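You operate a simulated robot arm through the tools that you are given. There is no shell and no other tool.

Carry out the task below with a simulated robot arm. There is one attempt and no reset: what you move stays moved.

## Task
Move the Shun sticker back to its board, unclip the green box and take the egg out.
Fine: press the sticker flat; both clips open; lid and egg lie on the stool end of the table.

Only the result counts: the job must be done as asked and must still hold three seconds after the hand-in. Knocking over, shifting, dropping, spilling or breaking anything else fails it. A push-on lid holds only when it is set on centred and level and pressed home; a screw cap is set on level and turned clockwise until tight.

## Robot
A 7-joint arm with a two-finger parallel gripper, fixed in place. Base frame: the origin is at the foot of the arm, x ahead of it, y to its left, z up; the work surface is at about z = 0. Readings come in cm, degrees, newtons and seconds.
With the tool pointing down near the work surface it reaches from about 22 to 58 cm from the base axis. Its first joint turns from -66.0 to 66.0 degrees. Payload 2.5 kg.
The TCP is the grasp point between the finger pads, 2.3 cm short of the fingertips. In the tool frame z runs along the fingers and y along their closing line. Largest opening 9.4 cm; finger width 3.8, thickness 1; the body of the gripper, 5.4 by 9.6 cm, starts 3.9 cm behind the TCP.
Orientation is that of the tool frame in the base frame, as a unit quaternion [w, x, y, z]. With the fingers straight down and closing along the base's y, the tool's x points along the base's -x, its y along +y and its z along -z.

## Interface
- The arm moves only by the tool servo_tool. Its argument "commands" is a list that holds one entry, the list of rows, each a list of 7 numbers: the opening, from 0 (shut) to 1 (fully open), then the shift along the base's x, y, z in cm, then the turn, a rotation vector about the base's x, y, z in degrees. In form: [[[hand, x, y, z, rx, ry, rz], ...]]. A call has 1 to 20 rows; each row is the pose to reach, as a shift and turn from the pose commanded when the call began. Rows are played at 5 a second. More than 5 cm and 8.6 degrees between two rows, or a gripper value outside its range, and nothing of the call is played. Where a pose cannot be reached the arm comes as near as it can. A force on the tool above 90 N (or 10 N above the force at the start of the call, whichever is more), or a blocked arm, ends the call early, and 0.2 s more pass. Each finger travels about 10.8 cm/s and halts on what it meets, pressing with about 24 N; the grip force reading is that of the motor and also rises with nothing between the fingers. The clock runs only during rows and for 0.2 s after the last one: add rows that repeat a pose to give the fingers time. It gives the time, the measured TCP pose, the force on the tool (base axes), the opening and the grip force at its end, in the units of the frame above (readings bear some noise), with the torque about the TCP (base axes, N m) and any sound that the robot's microphone picked up.
- Cameras (640 x 400 px; columns grow to the right, rows downward): "scene" is fixed at [12.18, -40.64, 55.23]; the picture's right is [0.81, -0.58, 0.00], its down [-0.28, -0.40, -0.87] and it looks along [0.51, 0.71, -0.49] (base axes); focal length 279 px, centre (320, 200). "wrist" rides on the gripper at [8.6, 1.6, -7.5] in the tool frame; the picture's right is [-0.18, 0.98, 0.00], its down [-0.58, -0.11, -0.81] and it looks along [-0.79, -0.15, 0.59] (tool axes); focal length 243 px, centre (320, 200). There is no depth. A picture from a camera that has moved, and an enlarged one, comes with that camera's place and axes in the base frame and with its lens.
- get_image(camera): a new picture of that camera. The clock stands still meanwhile.
- enlarge(camera, box): a new picture of the part [left, top, right, bottom] of that camera's present view, enlarged. The clock stands still meanwhile.
- sign_off(): hands the job in; it is judged then, once.

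Nothing tells you positions but the pictures and the camera data. Unless the task says otherwise, let go and move clear before handing in.

The tools are called after "Request:" as a command line: name --argument value ..., lists and objects as JSON in quotes. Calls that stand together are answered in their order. servo_tool: Moves the arm, as the interface text tells. Its arguments: {"type":"object","properties":{"commands":{"type":"array","items":{"type":"array","items":{"type":"array","items":{"type":"number"}}}}},"required":["commands"]} The other tools are called the same way: get_image (camera) takes a picture; enlarge (camera, box) takes an enlarged picture of a part of a camera's view; sign_off () hands the job in.

At the start:

```text
t: 0.0
ee_pos: [29.58, 10.5, 44.03]
tool_rot: [0.0, 0.0, 1.0, 0.0]
force: [-0.1, 0.3, -0.2]
ft_torque: [0.02, -0.01, 0.0]
grip_width: 9.41
finger_force: 0.1
```

scene: 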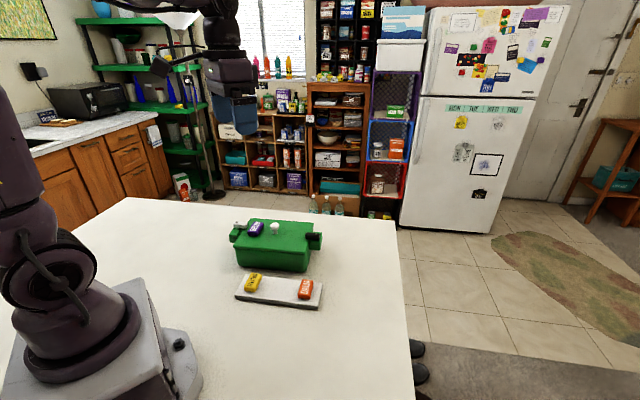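
wrist: 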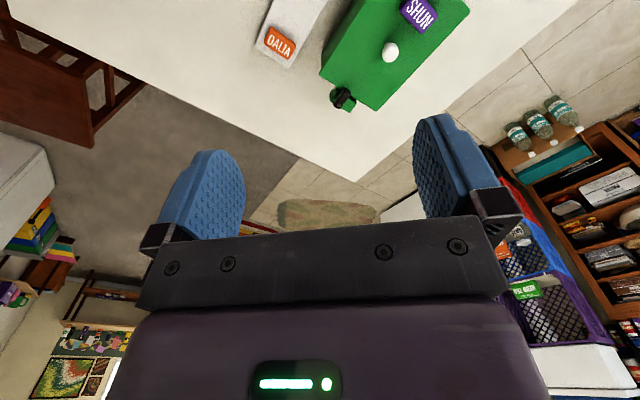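

I see a green box with a lid on the table, with a purple "SHUN" sticker on the lid, a white knob, two clips at the ends, and a white board with yellow and orange stickers in front of it. I'll look closer before moving.

Request:
enlarge --camera "scene" --box '[210, 200, 340, 320]'

Request:
enlarge --camera "wrist" --box '[220, 0, 480, 160]'

Request:
enlarge --camera "scene" --box '[220, 210, 280, 247]'

Request:
enlarge --camera "scene" --box '[280, 215, 340, 252]'

Request:
enlarge --camera "scene" --box '[225, 265, 335, 320]'

Request:
enlarge --camera "scene" --box '[300, 200, 640, 400]'

```text
3.33 times, centred on (275, 260) of scene
camera zoom: at [12.18, -40.64, 55.23], right [0.81, -0.58, 0.0], down [-0.28, -0.4, -0.87], along [0.51, 0.71, -0.49], focal length 931 px, centre (470, 0)
```

zoom: 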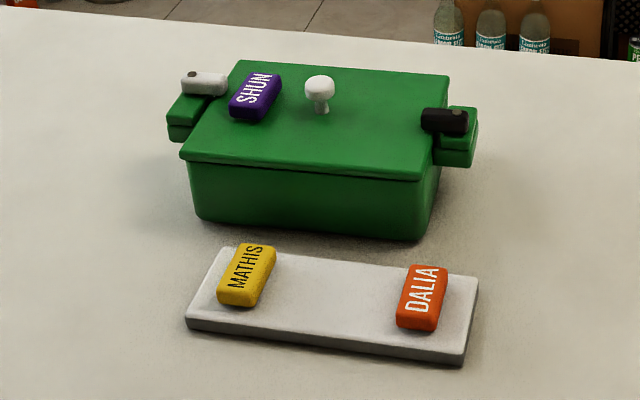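

```text
2.46 times, centred on (350, 80) of wrist
camera zoom: at [20.99, 12.12, 51.38], right [0.18, 0.98, 0.0], down [0.58, -0.11, 0.81], along [0.79, -0.15, -0.59], focal length 597 px, centre (246, 495)
```

zoom: 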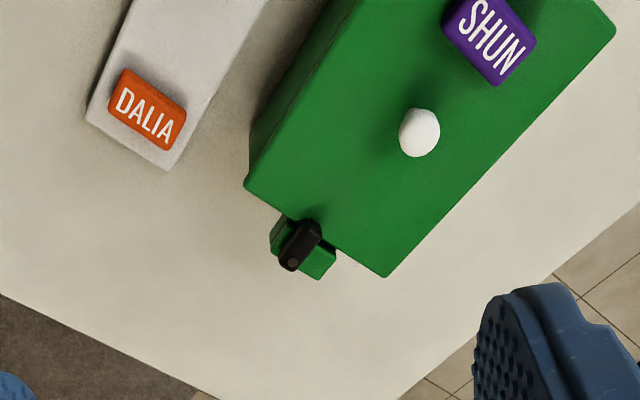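

```text
10.67 times, centred on (250, 228) of scene
camera zoom: at [12.18, -40.64, 55.23], right [0.81, -0.58, 0.0], down [-0.28, -0.4, -0.87], along [0.51, 0.71, -0.49], focal length 2980 px, centre (1067, -104)
```

zoom: 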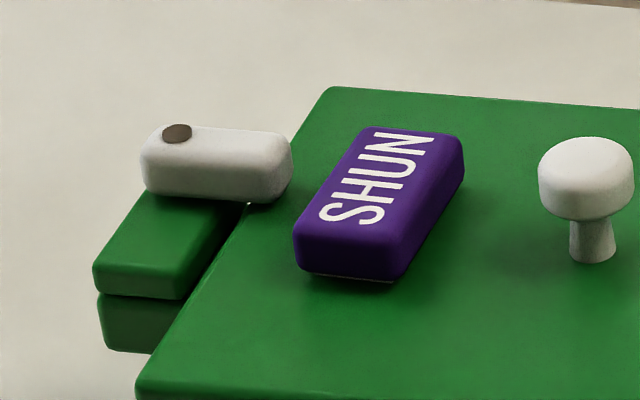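

```text
10.67 times, centred on (310, 234) of scene
camera zoom: at [12.18, -40.64, 55.23], right [0.81, -0.58, 0.0], down [-0.28, -0.4, -0.87], along [0.51, 0.71, -0.49], focal length 2980 px, centre (427, -157)
```

zoom: 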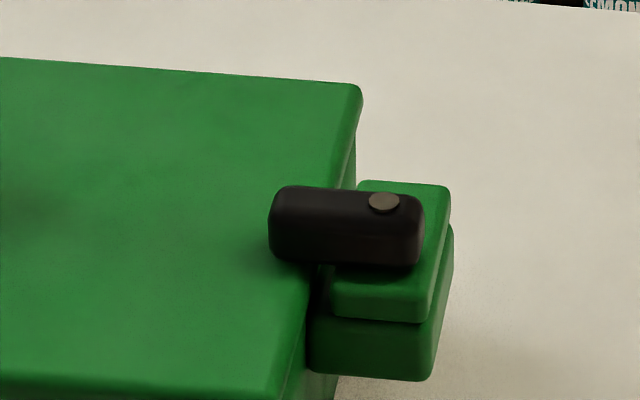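

```text
5.82 times, centred on (280, 292) of scene
camera zoom: at [12.18, -40.64, 55.23], right [0.81, -0.58, 0.0], down [-0.28, -0.4, -0.87], along [0.51, 0.71, -0.49], focal length 1625 px, centre (553, -338)
```

zoom: 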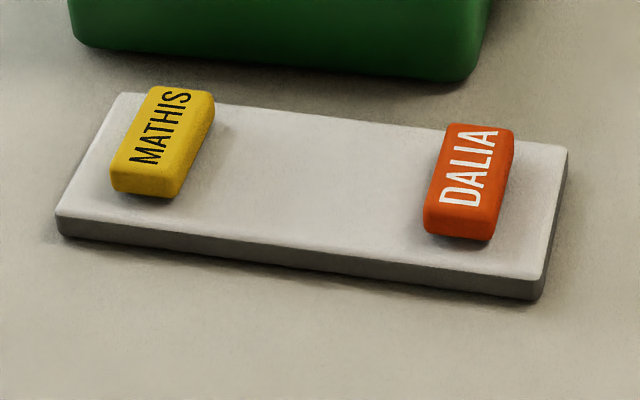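

```text
1.88 times, centred on (470, 300) of scene
camera zoom: at [12.18, -40.64, 55.23], right [0.81, -0.58, 0.0], down [-0.28, -0.4, -0.87], along [0.51, 0.71, -0.49], focal length 526 px, centre (38, 12)
```

zoom: 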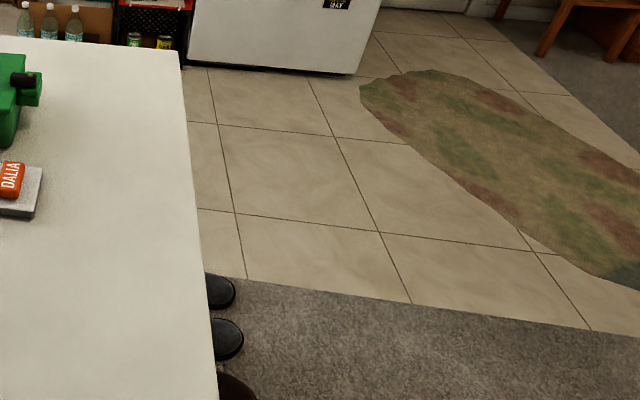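

The box is turned about 45° on the table, with swivel clips at both ends (pins on their outer ends), and Shun's sticker lies on the lid near the white clip. I need to find where the stool is, so I'll turn the wrist camera to look around first.

Request:
servo_tool --commands '[[[1, 0, 0, 0, 0, 0, -8], [1, 0, 0, 0, 0, 0, -16], [1, 0, 0, 0, 0, 0, -24], [1, 0, 0, 0, 0, 0, -32], [1, 0, 0, 0, 0, 0, -40], [1, 0, 0, 0, 0, 0, -48], [1, 0, 0, 0, 0, 0, -56], [1, 0, 0, 0, 0, 0, -64], [1, 0, 0, 0, 0, 0, -64]]]'

Request:
get_image --camera "wrist"

Request:
get_image --camera "scene"

```text
t: 2.0
ee_pos: [29.68, 10.5, 43.86]
tool_rot: [0.001, 0.531, 0.848, 0.0]
force: [-0.2, 0.5, 0.3]
ft_torque: [0.0, 0.0, 0.0]
grip_width: 9.41
finger_force: 0.0
```

```text
taken
camera wrist: at [27.33, 18.97, 51.36], right [0.96, 0.26, 0.0], down [0.16, -0.57, 0.81], along [0.21, -0.78, -0.59], focal length 243 px, centre (320, 200)
```

wrist: 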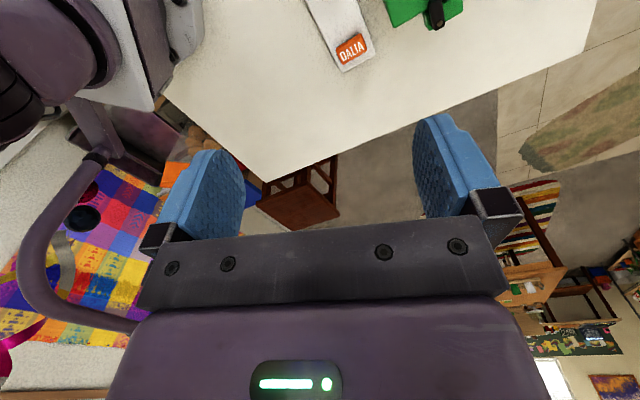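

```text
taken
```

scene: 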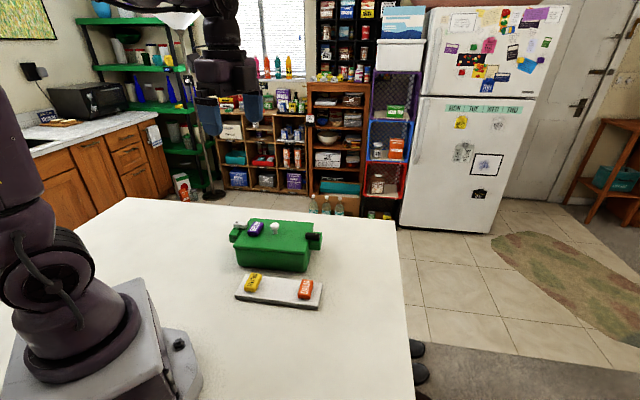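

There's a brown wooden seat past the table's end toward (+x, −y). I'll look closer to be sure it's the stool, and then check the other end.

Request:
enlarge --camera "wrist" --box '[240, 140, 400, 240]'

Request:
enlarge --camera "scene" --box '[380, 320, 480, 400]'

Request:
enlarge --camera "scene" --box '[150, 80, 270, 210]'

Request:
servo_tool --commands '[[[1, 0, 0, 0, 0, 0, 8], [1, 0, 0, 0, 0, 0, 16], [1, 0, 0, 0, 0, 0, 24], [1, 0, 0, 0, 0, 0, 32], [1, 0, 0, 0, 0, 0, 40], [1, 0, 0, 0, 0, 0, 48], [1, 0, 0, 0, 0, 0, 56], [1, 0, 0, 0, 0, 0, 64], [1, 0, 0, 0, 0, 0, 72], [1, 0, 0, 0, 0, 0, 80], [1, 0, 0, 0, 0, 0, 88], [1, 0, 0, 0, 0, 0, 96], [1, 0, 0, 0, 0, 0, 104], [1, 0, 0, 0, 0, 0, 109], [1, 0, 0, 0, 0, 0, 109]]]'

Request:
get_image --camera "wrist"

```text
4.00 times, centred on (320, 190) of wrist
camera zoom: at [27.33, 18.97, 51.36], right [0.96, 0.26, 0.0], down [0.16, -0.57, 0.81], along [0.21, -0.78, -0.59], focal length 970 px, centre (320, 240)
```

zoom: 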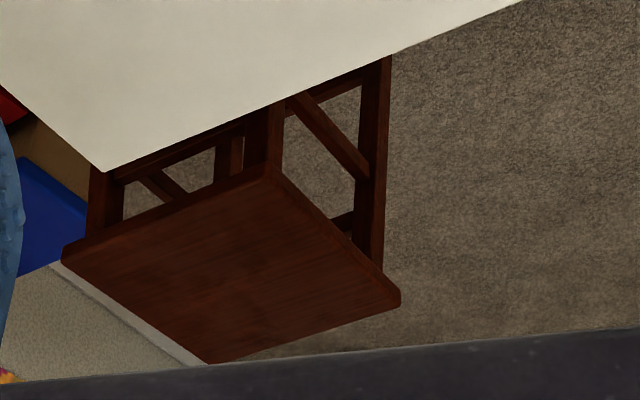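

```text
5.00 times, centred on (430, 360) of scene
camera zoom: at [12.18, -40.64, 55.23], right [0.81, -0.58, 0.0], down [-0.28, -0.4, -0.87], along [0.51, 0.71, -0.49], focal length 1397 px, centre (-230, -600)
```

zoom: 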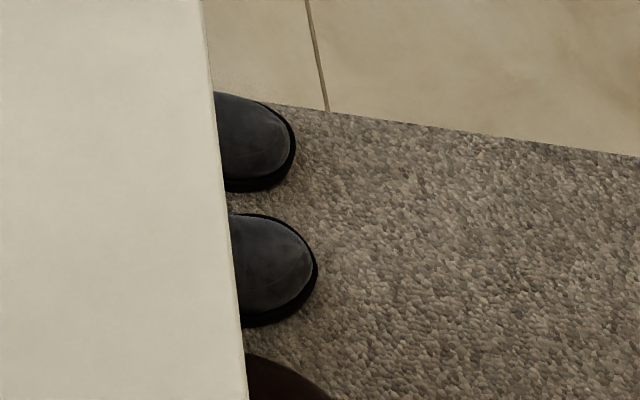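

```text
3.08 times, centred on (210, 145) of scene
camera zoom: at [12.18, -40.64, 55.23], right [0.81, -0.58, 0.0], down [-0.28, -0.4, -0.87], along [0.51, 0.71, -0.49], focal length 860 px, centre (658, 369)
```

zoom: 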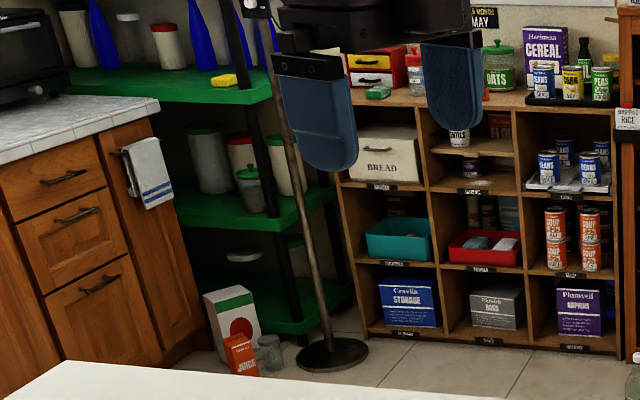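

```text
t: 5.2
ee_pos: [29.55, 10.47, 43.89]
tool_rot: [0.0, -0.384, 0.923, -0.001]
force: [-0.2, -0.3, 0.7]
ft_torque: [0.02, -0.02, 0.01]
grip_width: 9.43
finger_force: 0.1
```

```text
taken
camera wrist: at [22.35, 5.52, 51.36], right [-0.57, 0.82, 0.0], down [0.49, 0.33, 0.81], along [0.66, 0.46, -0.59], focal length 243 px, centre (320, 200)
```

wrist: 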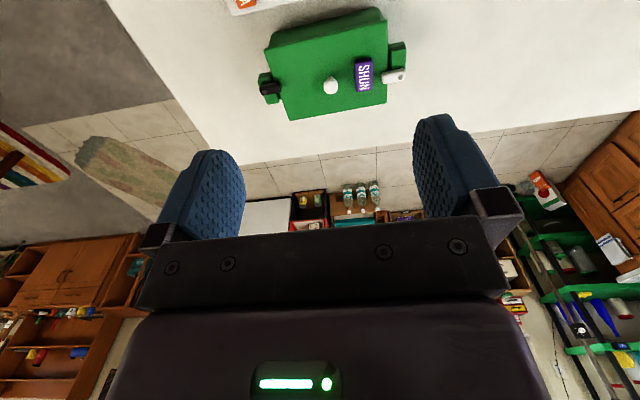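

The stool stands off the table's (+x, −y) short end, so that's where the lid and egg go. Now I'll study the box and clips closely from this wrist view.

Request:
enlarge --camera "wrist" --box '[220, 0, 420, 125]'

Request:
enlarge --camera "wrist" --box '[250, 60, 314, 100]'

Request:
enlarge --camera "wrist" --box '[346, 50, 410, 90]'

```text
3.20 times, centred on (320, 62) of wrist
camera zoom: at [22.35, 5.52, 51.36], right [-0.57, 0.82, 0.0], down [0.49, 0.33, 0.81], along [0.66, 0.46, -0.59], focal length 776 px, centre (320, 640)
```

zoom: 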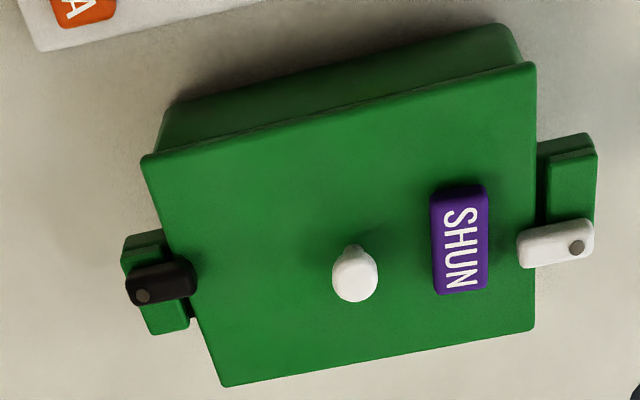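

```text
10.00 times, centred on (282, 80) of wrist
camera zoom: at [22.35, 5.52, 51.36], right [-0.57, 0.82, 0.0], down [0.49, 0.33, 0.81], along [0.66, 0.46, -0.59], focal length 2426 px, centre (700, 1400)
```

zoom: 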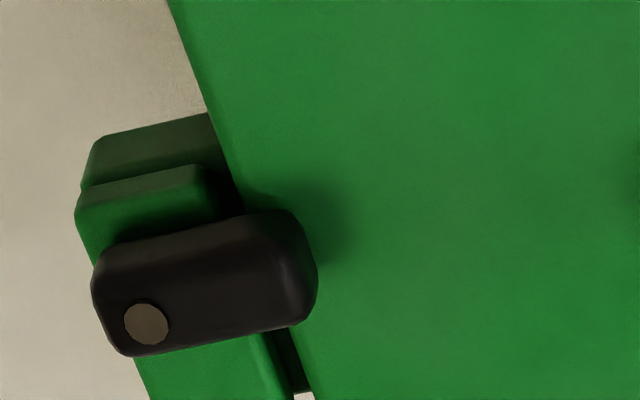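

```text
10.00 times, centred on (378, 70) of wrist
camera zoom: at [22.35, 5.52, 51.36], right [-0.57, 0.82, 0.0], down [0.49, 0.33, 0.81], along [0.66, 0.46, -0.59], focal length 2426 px, centre (-260, 1500)
```

zoom: 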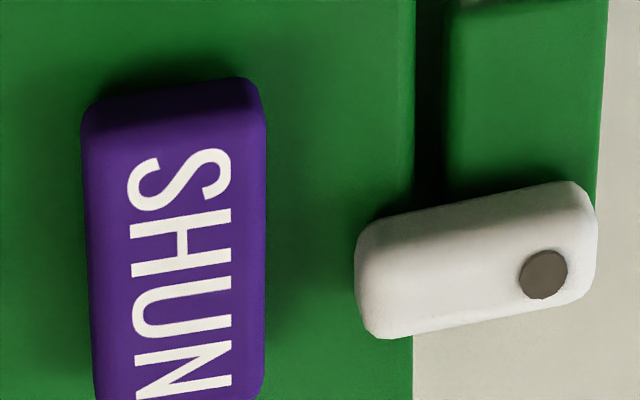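

The knob is at about (40.2, 20.2) with its head at z≈9.6, the lid top is at about z=7.1, and Shun's sticker is centred near (35.8, 24.1) with its long side across the box. I'll go above the sticker for a close look.

Request:
servo_tool --commands '[[[1, 0.8, 1.7, -2.7, 0, 0, 0], [1, 1.6, 3.4, -5.5, 0, 0, 0], [1, 2.3, 5.1, -8.2, 0, 0, 0], [1, 3.1, 6.8, -11, 0, 0, 0], [1, 3.9, 8.5, -13.7, 0, 0, 0], [1, 4.7, 10.2, -16.5, 0, 0, 0], [1, 5.5, 11.9, -19.2, 0, 0, 0], [1, 6.2, 13.6, -22, 0, 0, 0], [1, 6.2, 13.6, -22, 0, 0, 0]]]'

Request:
get_image --camera "wrist"

Request:
enlarge --camera "wrist" --box '[220, 0, 460, 150]'

```text
t: 7.2
ee_pos: [35.98, 24.27, 21.98]
tool_rot: [0.0, -0.382, 0.924, 0.0]
force: [0.0, -0.7, -0.2]
ft_torque: [-0.02, 0.02, 0.01]
grip_width: 9.4
finger_force: 0.0
```

```text
taken
camera wrist: at [28.76, 19.22, 29.43], right [-0.56, 0.83, 0.0], down [0.49, 0.33, 0.81], along [0.67, 0.46, -0.59], focal length 243 px, centre (320, 200)
```

wrist: 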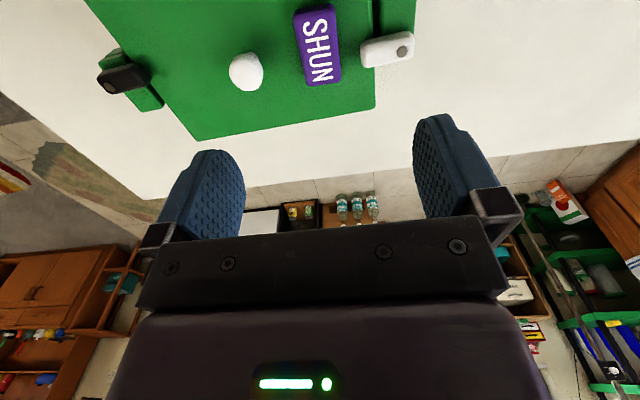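

```text
2.67 times, centred on (340, 75) of wrist
camera zoom: at [28.76, 19.22, 29.43], right [-0.56, 0.83, 0.0], down [0.49, 0.33, 0.81], along [0.67, 0.46, -0.59], focal length 647 px, centre (267, 533)
```

zoom: 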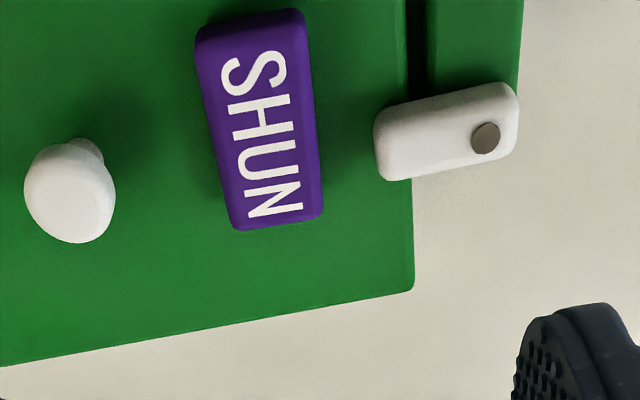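

The sticker is about 2.7 × 5 cm, centred near (35.9, 24.15), long axis at about 43°. The gap to the white clip is tight, so I'll turn the tool to grip it along its long side instead, and look again.

Request:
servo_tool --commands '[[[1, 0, 0, 0, 0, 0, -8], [1, 0, 0, 0, 0, 0, -16], [1, 0, 0, 0, 0, 0, -24], [1, 0, 0, 0, 0, 0, -32], [1, 0, 0, 0, 0, 0, -40], [1, 0, 0, 0, 0, 0, -48], [1, 0, 0, 0, 0, 0, -56], [1, 0, 0, 0, 0, 0, -64], [1, 0, 0, 0, 0, 0, -72], [1, 0, 0, 0, 0, 0, -80], [1, 0, 0, 0, 0, 0, -86], [1, 0, 0, 0, 0, 0, -91], [1, 0, 0, 0, 0, 0, -91]]]'

Request:
get_image --camera "wrist"

Request:
enlarge --camera "wrist" --box '[220, 0, 460, 150]'

```text
t: 10.0
ee_pos: [35.75, 24.1, 21.92]
tool_rot: [0.0, 0.392, 0.92, 0.001]
force: [-0.5, -0.3, -0.3]
ft_torque: [0.01, 0.01, 0.03]
grip_width: 9.41
finger_force: 0.0
```

```text
taken
camera wrist: at [30.97, 31.46, 29.43], right [0.84, 0.55, 0.0], down [0.32, -0.49, 0.81], along [0.44, -0.67, -0.59], focal length 243 px, centre (320, 200)
```

wrist: 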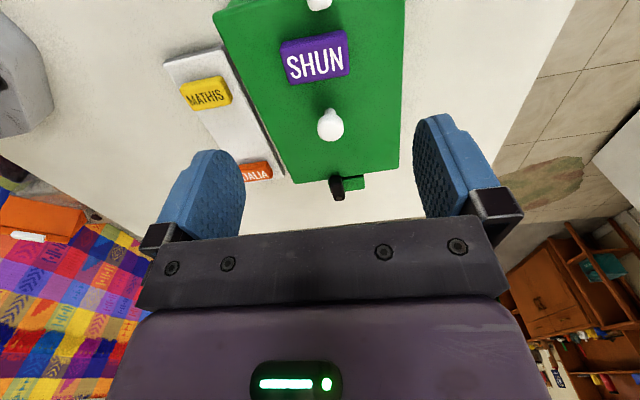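

```text
2.67 times, centred on (340, 75) of wrist
camera zoom: at [30.97, 31.46, 29.43], right [0.84, 0.55, 0.0], down [0.32, -0.49, 0.81], along [0.44, -0.67, -0.59], focal length 647 px, centre (267, 533)
```

zoom: 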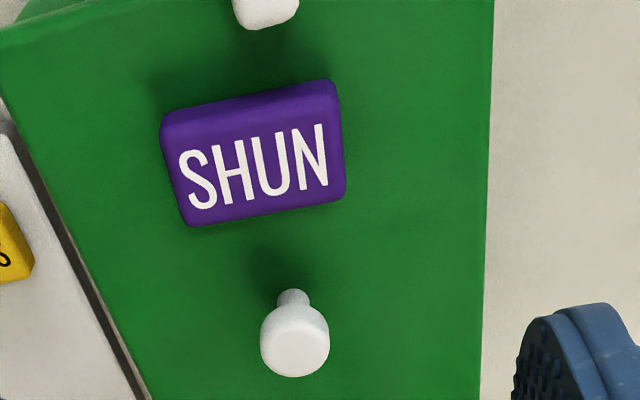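

The sticker reads well from here; I want sharper numbers before gripping, so I'll zoom in on it, the knob and the clip from this view.

Request:
enlarge --camera "wrist" --box '[270, 20, 366, 80]'

Request:
enlarge --camera "wrist" --box '[270, 80, 430, 210]'

Request:
enlarge --camera "wrist" --box '[150, 30, 300, 190]'

Request:
get_image --camera "scene"

Request:
enlarge --camera "scene" --box '[180, 160, 330, 280]'

```text
6.67 times, centred on (318, 50) of wrist
camera zoom: at [30.97, 31.46, 29.43], right [0.84, 0.55, 0.0], down [0.32, -0.49, 0.81], along [0.44, -0.67, -0.59], focal length 1618 px, centre (333, 1200)
```

zoom: 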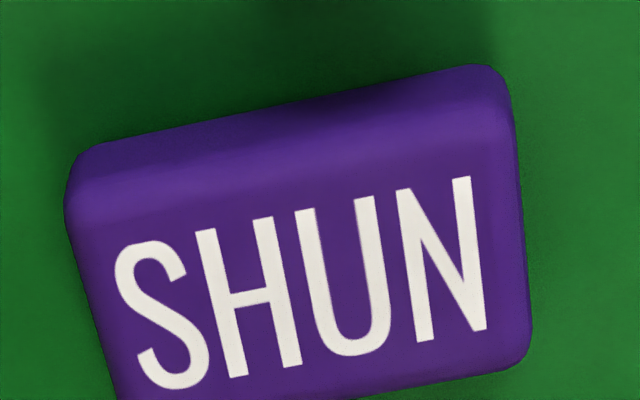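

```text
3.08 times, centred on (350, 145) of wrist
camera zoom: at [30.97, 31.46, 29.43], right [0.84, 0.55, 0.0], down [0.32, -0.49, 0.81], along [0.44, -0.67, -0.59], focal length 746 px, centre (228, 369)
```

zoom: 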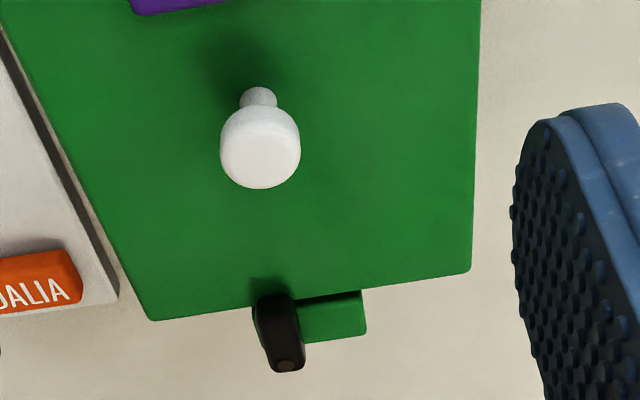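

```text
2.50 times, centred on (225, 110) of wrist
camera zoom: at [30.97, 31.46, 29.43], right [0.84, 0.55, 0.0], down [0.32, -0.49, 0.81], along [0.44, -0.67, -0.59], focal length 606 px, centre (558, 425)
```

zoom: 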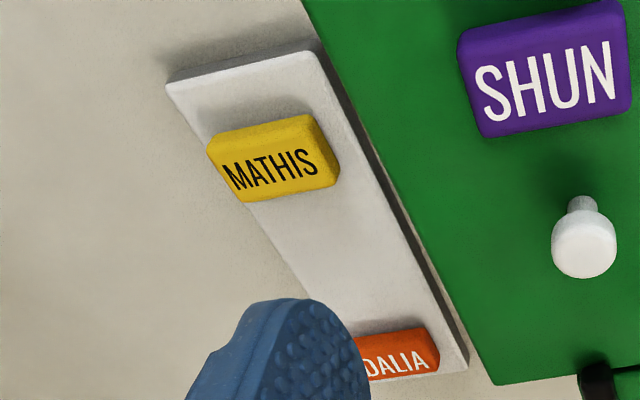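

```text
taken
```

scene: 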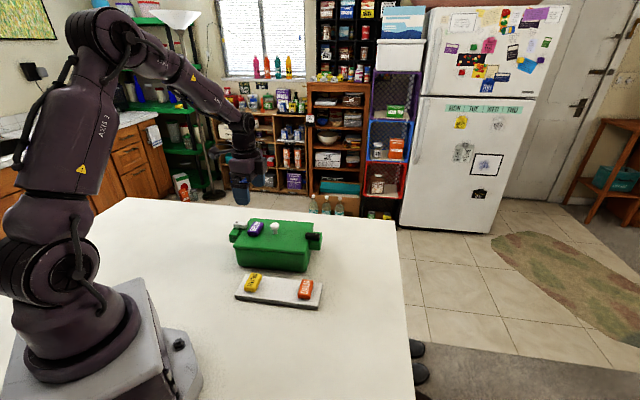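

```text
3.33 times, centred on (255, 220) of scene
camera zoom: at [12.18, -40.64, 55.23], right [0.81, -0.58, 0.0], down [-0.28, -0.4, -0.87], along [0.51, 0.71, -0.49], focal length 931 px, centre (537, 133)
```

zoom: 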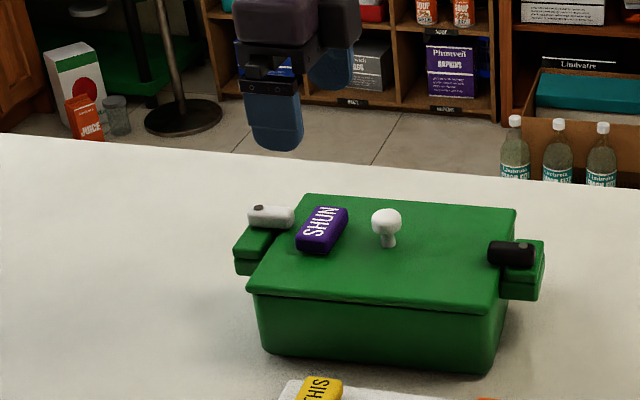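

Four views agree that the sticker's centre is about (35.6, 23.7) with its top at z≈9.3, slightly higher than I thought. I'll lower with the fingers half-open straddling it and check the tips before closing.

Request:
servo_tool --commands '[[[0.75, -0.1, -0.2, -2.5, 0, 0, 0], [0.75, -0.15, -0.4, -5, 0, 0, 0], [0.75, -0.15, -0.4, -7.5, 0, 0, 0], [0.75, -0.15, -0.4, -9, 0, 0, 0], [0.75, -0.15, -0.4, -10, 0, 0, 0], [0.75, -0.15, -0.4, -10, 0, 0, 0]]]'

Request:
enlarge --camera "scene" --box '[210, 190, 330, 265]'

Request:
get_image --camera "wrist"

```text
t: 11.4
ee_pos: [35.78, 23.66, 11.95]
tool_rot: [0.0, 0.39, 0.921, 0.0]
force: [0.6, 0.3, 0.8]
ft_torque: [-0.01, 0.01, 0.0]
grip_width: 7.06
finger_force: 0.1
```

```text
5.33 times, centred on (270, 228) of scene
camera zoom: at [12.18, -40.64, 55.23], right [0.81, -0.58, 0.0], down [-0.28, -0.4, -0.87], along [0.51, 0.71, -0.49], focal length 1490 px, centre (587, 53)
```

zoom: 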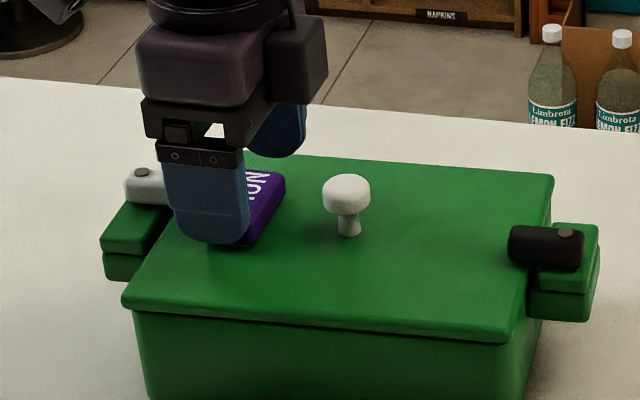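

```text
taken
camera wrist: at [30.93, 31.01, 19.45], right [0.84, 0.55, 0.0], down [0.33, -0.49, 0.81], along [0.44, -0.67, -0.59], focal length 243 px, centre (320, 200)
```

wrist: 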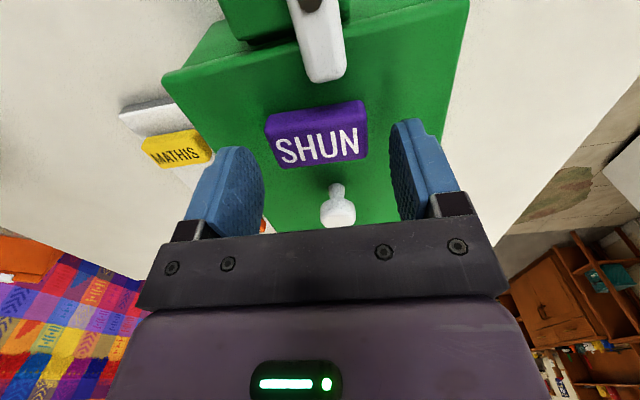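

The fingers straddle the sticker evenly. I'll lower a bit further, watching the force.

Request:
servo_tool --commands '[[[0.75, 0.05, -0.1, -0.5, 0, 0, 0], [0.75, 0.05, -0.1, -1.0, 0, 0, 0], [0.75, 0.05, -0.1, -1.2, 0, 0, 0], [0.75, 0.05, -0.1, -1.2, 0, 0, 0]]]'

Request:
enlarge --camera "scene" --box '[225, 205, 289, 245]'

Request:
enlarge --camera "wrist" --box '[190, 70, 450, 232]'

```text
t: 12.4
ee_pos: [35.78, 23.57, 10.78]
tool_rot: [0.001, 0.39, 0.921, 0.0]
force: [0.4, -1.0, 0.0]
ft_torque: [-0.01, -0.01, -0.03]
grip_width: 7.04
finger_force: 0.0
```

```text
10.00 times, centred on (257, 225) of scene
camera zoom: at [12.18, -40.64, 55.23], right [0.81, -0.58, 0.0], down [-0.28, -0.4, -0.87], along [0.51, 0.71, -0.49], focal length 2794 px, centre (950, -50)
```

zoom: 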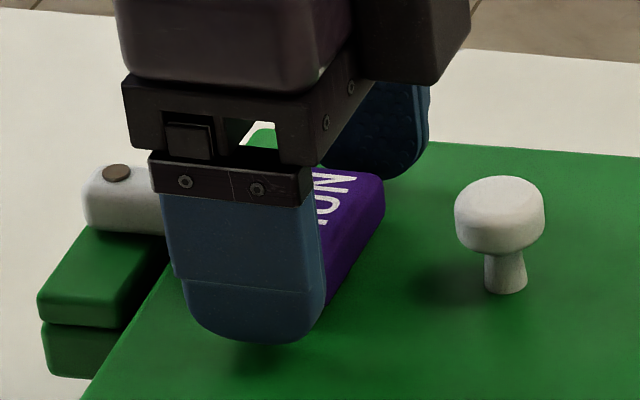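

```text
2.46 times, centred on (320, 151) of wrist
camera zoom: at [30.93, 30.94, 18.26], right [0.84, 0.55, 0.0], down [0.33, -0.49, 0.81], along [0.44, -0.67, -0.59], focal length 597 px, centre (320, 321)
```

zoom: 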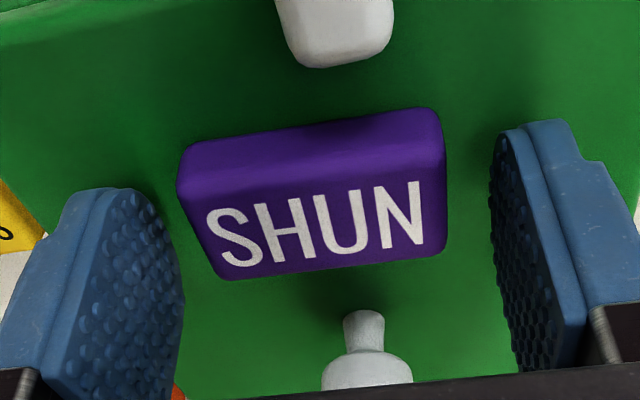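

The tips are about 0.5 cm above the lid and the sticker is centred between the pads. I'll lower slightly and close on it.

Request:
servo_tool --commands '[[[0.75, 0.05, -0.1, -0.2, 0, 0, 0], [0.65, 0.05, -0.1, -0.2, 0, 0, 0], [0.55, 0.05, -0.1, -0.2, 0, 0, 0], [0.45, 0.05, -0.1, -0.2, 0, 0, 0], [0.4, 0.05, -0.1, -0.2, 0, 0, 0], [0.4, 0.05, -0.1, -0.2, 0, 0, 0]]]'

Request:
enlarge --camera "wrist" --box '[190, 70, 450, 232]'

Request:
enlarge --camera "scene" --box '[225, 205, 289, 245]'

```text
t: 13.8
ee_pos: [35.8, 23.41, 10.67]
tool_rot: [0.0, 0.391, 0.92, -0.001]
force: [0.0, -0.2, 0.8]
ft_torque: [0.01, 0.0, -0.02]
grip_width: 4.99
finger_force: 23.8
```

```text
2.46 times, centred on (320, 151) of wrist
camera zoom: at [30.98, 30.83, 18.05], right [0.84, 0.55, 0.0], down [0.33, -0.49, 0.81], along [0.44, -0.67, -0.59], focal length 597 px, centre (320, 321)
```

zoom: 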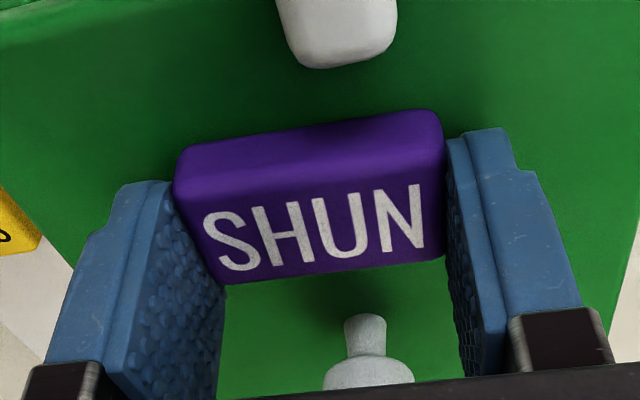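

```text
10.00 times, centred on (257, 225) of scene
camera zoom: at [12.18, -40.64, 55.23], right [0.81, -0.58, 0.0], down [-0.28, -0.4, -0.87], along [0.51, 0.71, -0.49], focal length 2794 px, centre (950, -50)
```

zoom: 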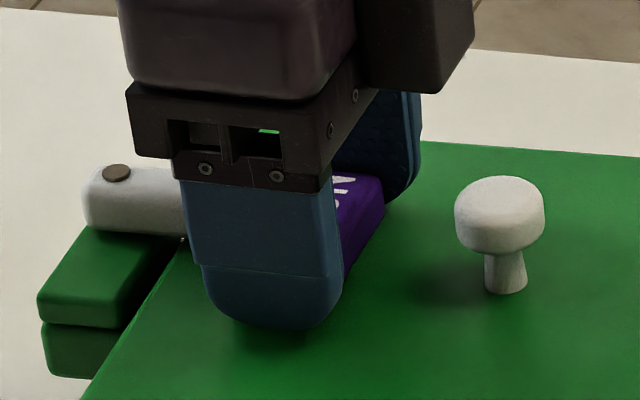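

It's gripped at 4.99 cm. I'll lift gently and check only the sticker comes up.

Request:
servo_tool --commands '[[[0.4, 0, 0, 0.3, 0, 0, 0], [0.4, 0, 0, 0.7, 0, 0, 0], [0.4, 0, 0, 1.2, 0, 0, 0], [0.4, 0, 0, 1.8, 0, 0, 0], [0.4, 0, 0, 1.8, 0, 0, 0]]]'

Request:
enlarge --camera "scene" --box '[210, 190, 330, 265]'

Request:
get_image --camera "wrist"

```text
t: 15.0
ee_pos: [35.78, 23.57, 12.32]
tool_rot: [0.0, 0.391, 0.921, 0.001]
force: [0.6, 0.2, -0.2]
ft_torque: [-0.05, 0.03, -0.02]
grip_width: 5.0
finger_force: 23.6
```

```text
5.33 times, centred on (270, 228) of scene
camera zoom: at [12.18, -40.64, 55.23], right [0.81, -0.58, 0.0], down [-0.28, -0.4, -0.87], along [0.51, 0.71, -0.49], focal length 1490 px, centre (587, 53)
```

zoom: 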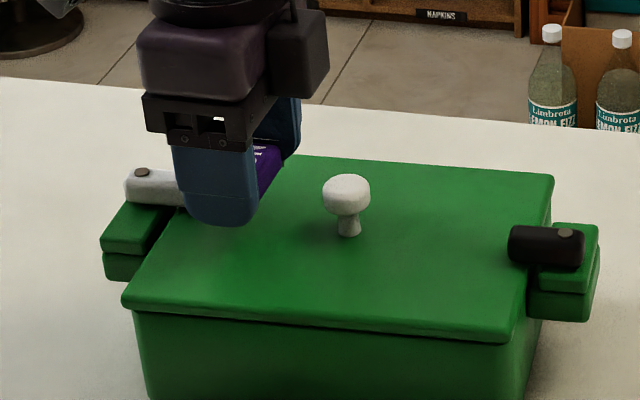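

```text
taken
camera wrist: at [30.98, 30.87, 19.85], right [0.84, 0.55, 0.0], down [0.33, -0.49, 0.81], along [0.44, -0.67, -0.59], focal length 243 px, centre (320, 200)
```

wrist: 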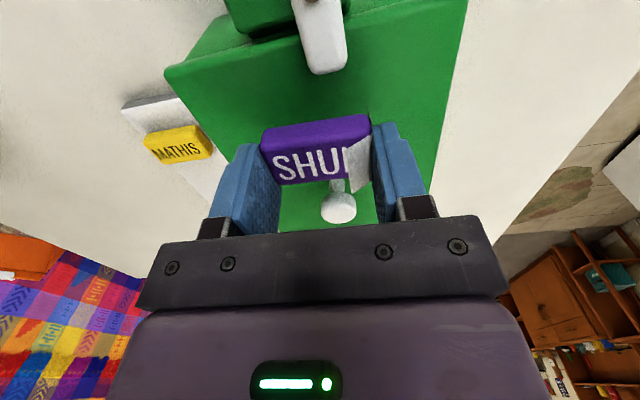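

The sticker came up, but something pale shows at its right side in the wrist view. I'll zoom in on it.

Request:
enlarge --camera "wrist" --box '[240, 100, 400, 230]'

Request:
enlarge --camera "scene" --box '[230, 205, 294, 245]'

```text
3.08 times, centred on (320, 165) of wrist
camera zoom: at [30.98, 30.87, 19.85], right [0.84, 0.55, 0.0], down [0.33, -0.49, 0.81], along [0.44, -0.67, -0.59], focal length 746 px, centre (320, 308)
```

zoom: 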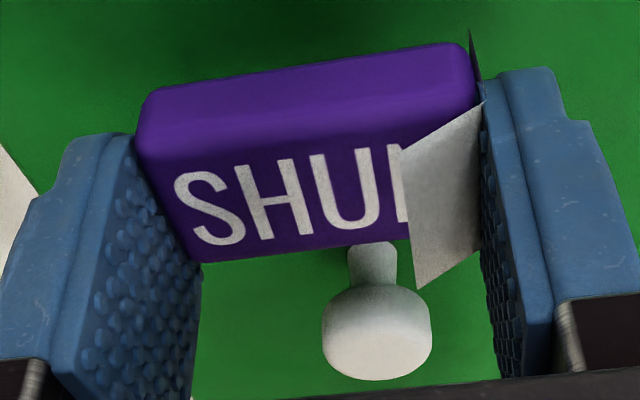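

```text
10.00 times, centred on (262, 225) of scene
camera zoom: at [12.18, -40.64, 55.23], right [0.81, -0.58, 0.0], down [-0.28, -0.4, -0.87], along [0.51, 0.71, -0.49], focal length 2794 px, centre (900, -50)
```

zoom: 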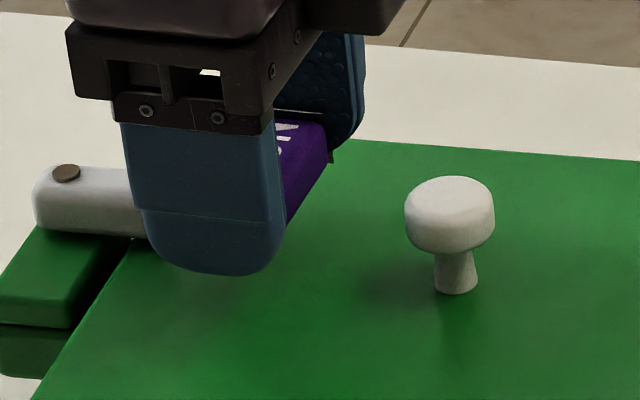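

A thin pale sheet seems attached to the sticker's far end and has sprung up. I'll carry the sticker higher, toward the scene camera, to understand it.

Request:
servo_tool --commands '[[[0.4, 0, 0, 3, 0, 0, 0], [0.4, 0, 0, 6, 0, 0, 0], [0.4, 0, 0, 9, 0, 0, 0], [0.4, 0, -3, 11, 0, 0, 0], [0.4, 0, -6, 13, 0, 0, 0], [0.4, 0, -10, 14, 0, 0, 0], [0.4, 0, -13, 15, 0, 0, 0], [0.4, 0, -13, 15, 0, 0, 0], [0.4, 0, -13, 15, 0, 0, 0]]]'

Request:
get_image --camera "scene"

Request:
enlarge --camera "wrist" --box '[240, 100, 400, 230]'

```text
t: 17.0
ee_pos: [35.77, 10.58, 27.19]
tool_rot: [0.001, 0.39, 0.921, 0.0]
force: [0.1, -0.6, -1.0]
ft_torque: [0.01, 0.02, 0.02]
grip_width: 5.04
finger_force: 23.9
```

```text
taken
```

scene: 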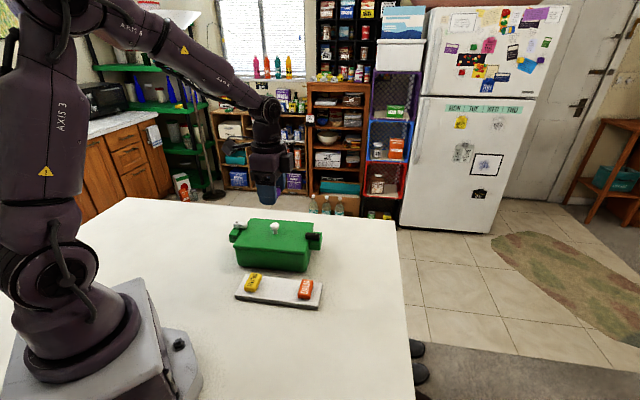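

```text
3.08 times, centred on (320, 165) of wrist
camera zoom: at [30.97, 17.85, 34.67], right [0.83, 0.55, 0.0], down [0.33, -0.49, 0.81], along [0.44, -0.67, -0.59], focal length 746 px, centre (320, 308)
```

zoom: 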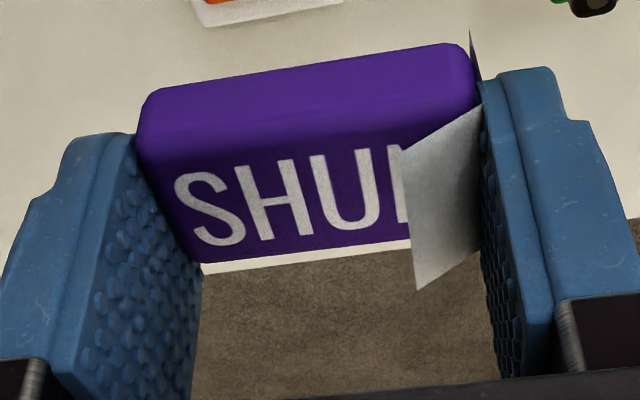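

The sheet moves rigidly with the sticker. I'll turn the tool by 80° so the scene camera sees the side of it.

Request:
servo_tool --commands '[[[0.4, 0, 0, 0, 0, 0, 8], [0.4, 0, 0, 0, 0, 0, 16], [0.4, 0, 0, 0, 0, 0, 24], [0.4, 0, 0, 0, 0, 0, 32], [0.4, 0, 0, 0, 0, 0, 40], [0.4, 0, 0, 0, 0, 0, 48], [0.4, 0, 0, 0, 0, 0, 56], [0.4, 0, 0, 0, 0, 0, 64], [0.4, 0, 0, 0, 0, 0, 72], [0.4, 0, 0, 0, 0, 0, 80], [0.4, 0, 0, 0, 0, 0, 80]]]'

Request:
enlarge --camera "scene" --box '[230, 150, 310, 210]'

Request:
enlarge --camera "scene" --box '[250, 175, 290, 200]'

```text
t: 19.4
ee_pos: [35.82, 10.65, 27.3]
tool_rot: [0.0, -0.293, 0.956, 0.0]
force: [-0.2, -0.1, -1.2]
ft_torque: [0.0, 0.0, -0.01]
grip_width: 5.0
finger_force: 23.8
```

```text
6.67 times, centred on (270, 180) of scene
camera zoom: at [12.18, -40.64, 55.23], right [0.81, -0.58, 0.0], down [-0.28, -0.4, -0.87], along [0.51, 0.71, -0.49], focal length 1862 px, centre (653, 333)
```

zoom: 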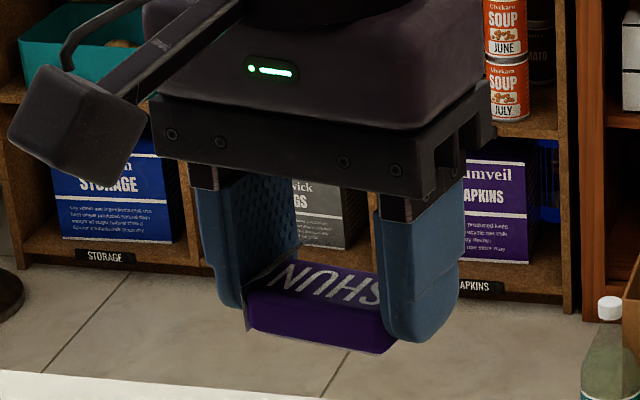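

```text
16.00 times, centred on (270, 188) of scene
camera zoom: at [12.18, -40.64, 55.23], right [0.81, -0.58, 0.0], down [-0.28, -0.4, -0.87], along [0.51, 0.71, -0.49], focal length 4470 px, centre (1120, 400)
```

zoom: 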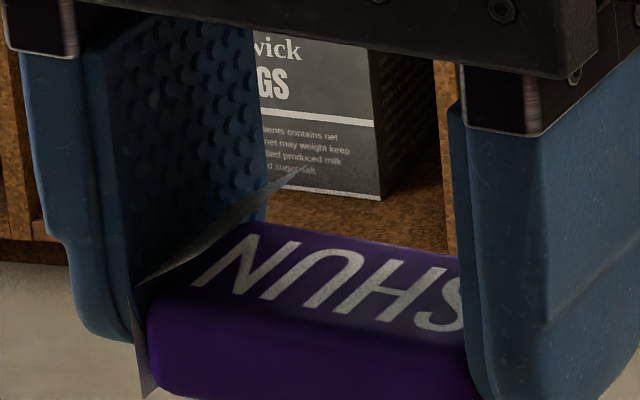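

The thin sheet runs up the N end and leans over the top. I'll turn further to see that end face directly.

Request:
servo_tool --commands '[[[0.4, 0, 0, 0, 0, 0, 8], [0.4, 0, 0, 0, 0, 0, 16], [0.4, 0, 0, 0, 0, 0, 24], [0.4, 0, 0, 0, 0, 0, 32], [0.4, 0, 0, 0, 0, 0, 40], [0.4, 0, 0, 0, 0, 0, 48], [0.4, 0, 0, 0, 0, 0, 56], [0.4, 0, 0, 0, 0, 0, 64], [0.4, 0, 0, 0, 0, 0, 72], [0.4, 0, 0, 0, 0, 0, 72]]]'

Request:
enlarge --camera "scene" --box '[230, 150, 310, 210]'

Request:
enlarge --camera "scene" --box '[250, 175, 290, 200]'

```text
t: 21.6
ee_pos: [35.74, 10.44, 27.42]
tool_rot: [0.001, 0.799, -0.601, 0.0]
force: [0.4, -0.5, 0.2]
ft_torque: [-0.02, 0.01, 0.0]
grip_width: 5.03
finger_force: 24.1
```

```text
6.67 times, centred on (270, 180) of scene
camera zoom: at [12.18, -40.64, 55.23], right [0.81, -0.58, 0.0], down [-0.28, -0.4, -0.87], along [0.51, 0.71, -0.49], focal length 1862 px, centre (653, 333)
```

zoom: 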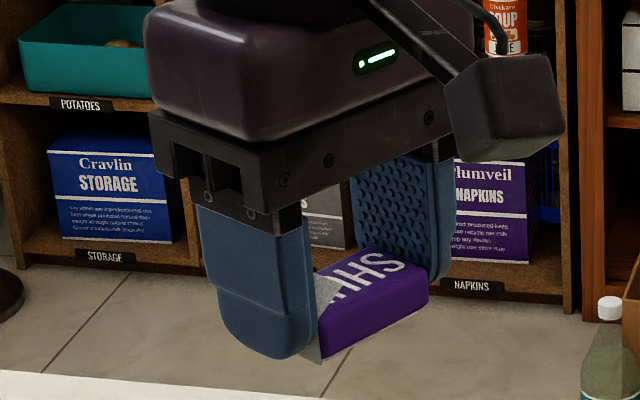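

```text
16.00 times, centred on (270, 188) of scene
camera zoom: at [12.18, -40.64, 55.23], right [0.81, -0.58, 0.0], down [-0.28, -0.4, -0.87], along [0.51, 0.71, -0.49], focal length 4470 px, centre (1120, 400)
```

zoom: 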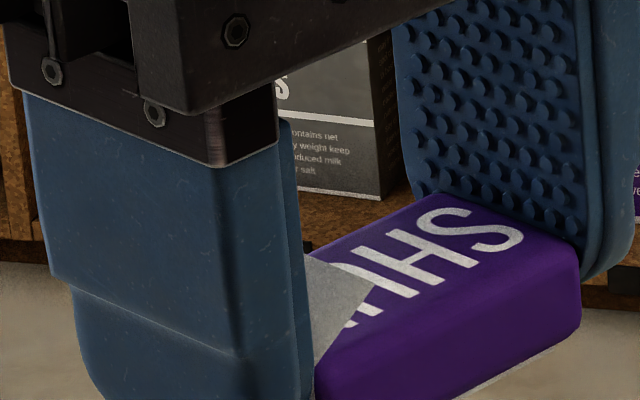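

The sheet is a thin backing film: flat under the block, but its N end sticks up. I'll set the sticker in the empty middle slot between Mathis and Dalia (about (33.45, 6.45)), then check what the film does and press it flat.

Request:
servo_tool --commands '[[[0.4, -0.1, -0.2, 0, 0, 0, -8], [0.4, -0.2, -0.4, 0, 0, 0, -16], [0.4, -0.3, -0.6, 0, 0, 0, -24], [0.4, -0.4, -0.8, 0, 0, 0, -32], [0.4, -0.6, -1, 0, 0, 0, -40], [0.4, -0.7, -1.2, 0, 0, 0, -48], [0.4, -0.8, -1.4, 0, 0, 0, -56], [0.4, -0.9, -1.6, 0, 0, 0, -64], [0.4, -1.0, -1.8, 0, 0, 0, -72], [0.4, -1.1, -2, 0, 0, 0, -80], [0.4, -1.2, -2.2, -1, 0, 0, -88], [0.4, -1.4, -2.5, -2, 0, 0, -96], [0.4, -1.6, -2.8, -3, 0, 0, -104], [0.4, -1.8, -3.1, -4, 0, 0, -112], [0.4, -2, -3.4, -5, 0, 0, -120], [0.4, -2.1, -3.7, -6.5, 0, 0, -128], [0.4, -2.2, -4, -8, 0, 0, -136], [0.4, -2.28, -4.05, -10, 0, 0, -144], [0.4, -2.28, -4.05, -12.4, 0, 0, -151], [0.4, -2.28, -4.05, -12.4, 0, 0, -151]]]'

Request:
get_image --camera "wrist"

Request:
enlarge --camera "scene" --box '[215, 200, 343, 320]'

```text
t: 25.8
ee_pos: [33.55, 6.32, 14.99]
tool_rot: [0.0, 0.384, 0.923, 0.0]
force: [0.3, -0.2, -0.2]
ft_torque: [0.0, -0.02, 0.03]
grip_width: 5.02
finger_force: 23.6
```

```text
taken
camera wrist: at [28.64, 13.63, 22.45], right [0.83, 0.56, 0.0], down [0.33, -0.49, 0.81], along [0.45, -0.67, -0.59], focal length 243 px, centre (320, 200)
```

wrist: 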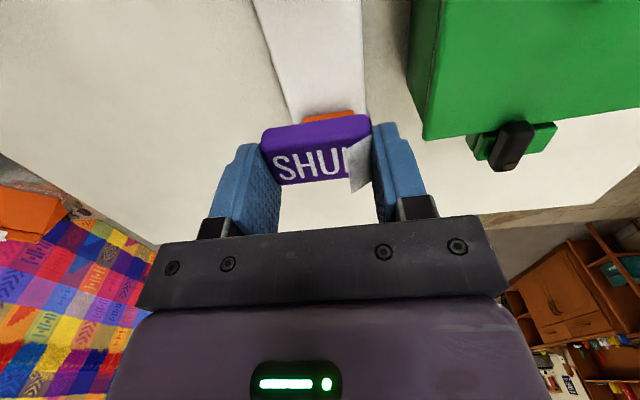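

```text
3.33 times, centred on (279, 260) of scene
camera zoom: at [12.18, -40.64, 55.23], right [0.81, -0.58, 0.0], down [-0.28, -0.4, -0.87], along [0.51, 0.71, -0.49], focal length 931 px, centre (457, 0)
```

zoom: 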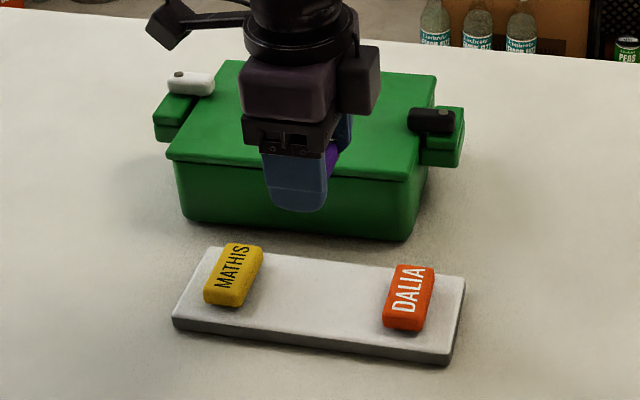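

The board is centred under the tool. I'll lower in stages and check clearance to Mathis and Dalia.

Request:
servo_tool --commands '[[[0.4, 0, 0, -2, 0, 0, 0], [0.4, 0, 0, -4, 0, 0, 0], [0.4, 0, 0, -6, 0, 0, 0], [0.4, 0, 0, -8, 0, 0, 0], [0.4, 0, 0, -9, 0, 0, 0], [0.4, 0, 0, -9, 0, 0, 0]]]'

Request:
get_image --camera "wrist"

Request:
enlarge --camera "scene" --box '[225, 250, 335, 319]'

```text
t: 27.2
ee_pos: [33.67, 6.44, 6.07]
tool_rot: [0.0, 0.383, 0.924, 0.0]
force: [0.3, -1.3, -0.8]
ft_torque: [0.0, 0.01, 0.02]
grip_width: 5.0
finger_force: 24.2
```

```text
taken
camera wrist: at [28.64, 13.65, 13.43], right [0.83, 0.56, 0.0], down [0.33, -0.49, 0.81], along [0.46, -0.67, -0.59], focal length 243 px, centre (320, 200)
```

wrist: 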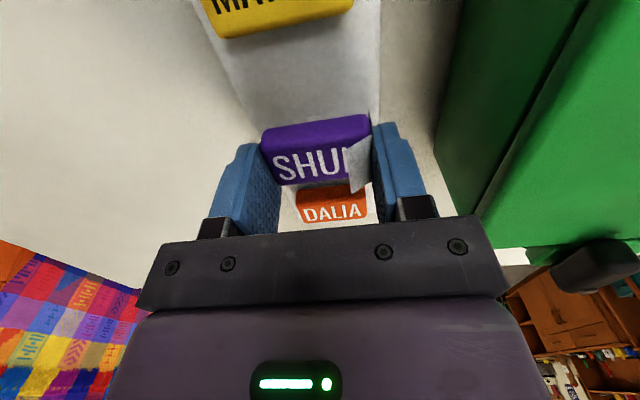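

```text
5.80 times, centred on (280, 284) of scene
camera zoom: at [12.18, -40.64, 55.23], right [0.81, -0.58, 0.0], down [-0.28, -0.4, -0.87], along [0.51, 0.71, -0.49], focal length 1620 px, centre (552, -290)
```

zoom: 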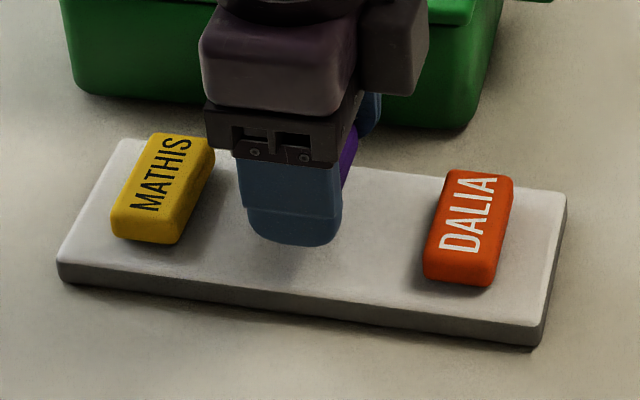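

It's centred between the others with good clearance to the box. Now lowering toward contact in small steps.

Request:
servo_tool --commands '[[[0.4, 0, 0, -0.7, 0, 0, 0], [0.4, 0, 0, -1.2, 0, 0, 0], [0.4, 0, 0, -1.6, 0, 0, 0], [0.4, 0, 0, -1.8, 0, 0, 0], [0.4, 0, 0, -1.8, 0, 0, 0]]]'

Request:
enlarge --camera "scene" --box '[250, 260, 314, 300]'

Request:
enlarge --camera "wrist" --box '[220, 80, 420, 230]'

```text
t: 28.4
ee_pos: [33.5, 6.51, 4.22]
tool_rot: [0.0, 0.383, 0.924, 0.0]
force: [-2.3, 0.7, 10.7]
ft_torque: [0.03, 0.1, -0.01]
grip_width: 5.03
finger_force: 24.1
```

```text
10.00 times, centred on (282, 280) of scene
camera zoom: at [12.18, -40.64, 55.23], right [0.81, -0.58, 0.0], down [-0.28, -0.4, -0.87], along [0.51, 0.71, -0.49], focal length 2794 px, centre (700, -600)
```

zoom: 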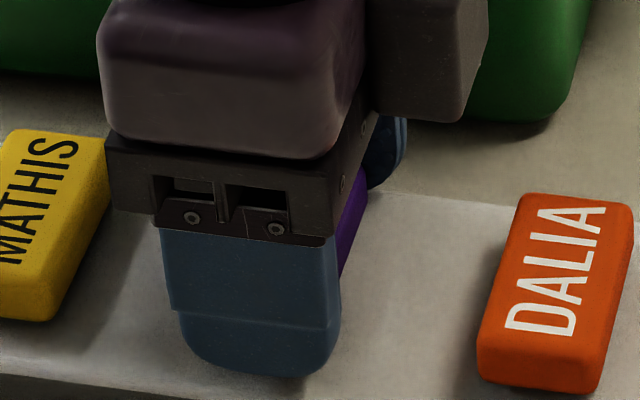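

```text
2.67 times, centred on (320, 155) of wrist
camera zoom: at [28.6, 13.71, 11.67], right [0.83, 0.56, 0.0], down [0.33, -0.49, 0.81], along [0.46, -0.67, -0.59], focal length 647 px, centre (320, 320)
```

zoom: 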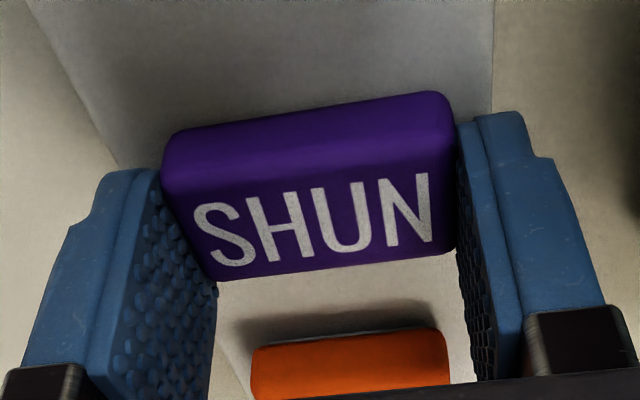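

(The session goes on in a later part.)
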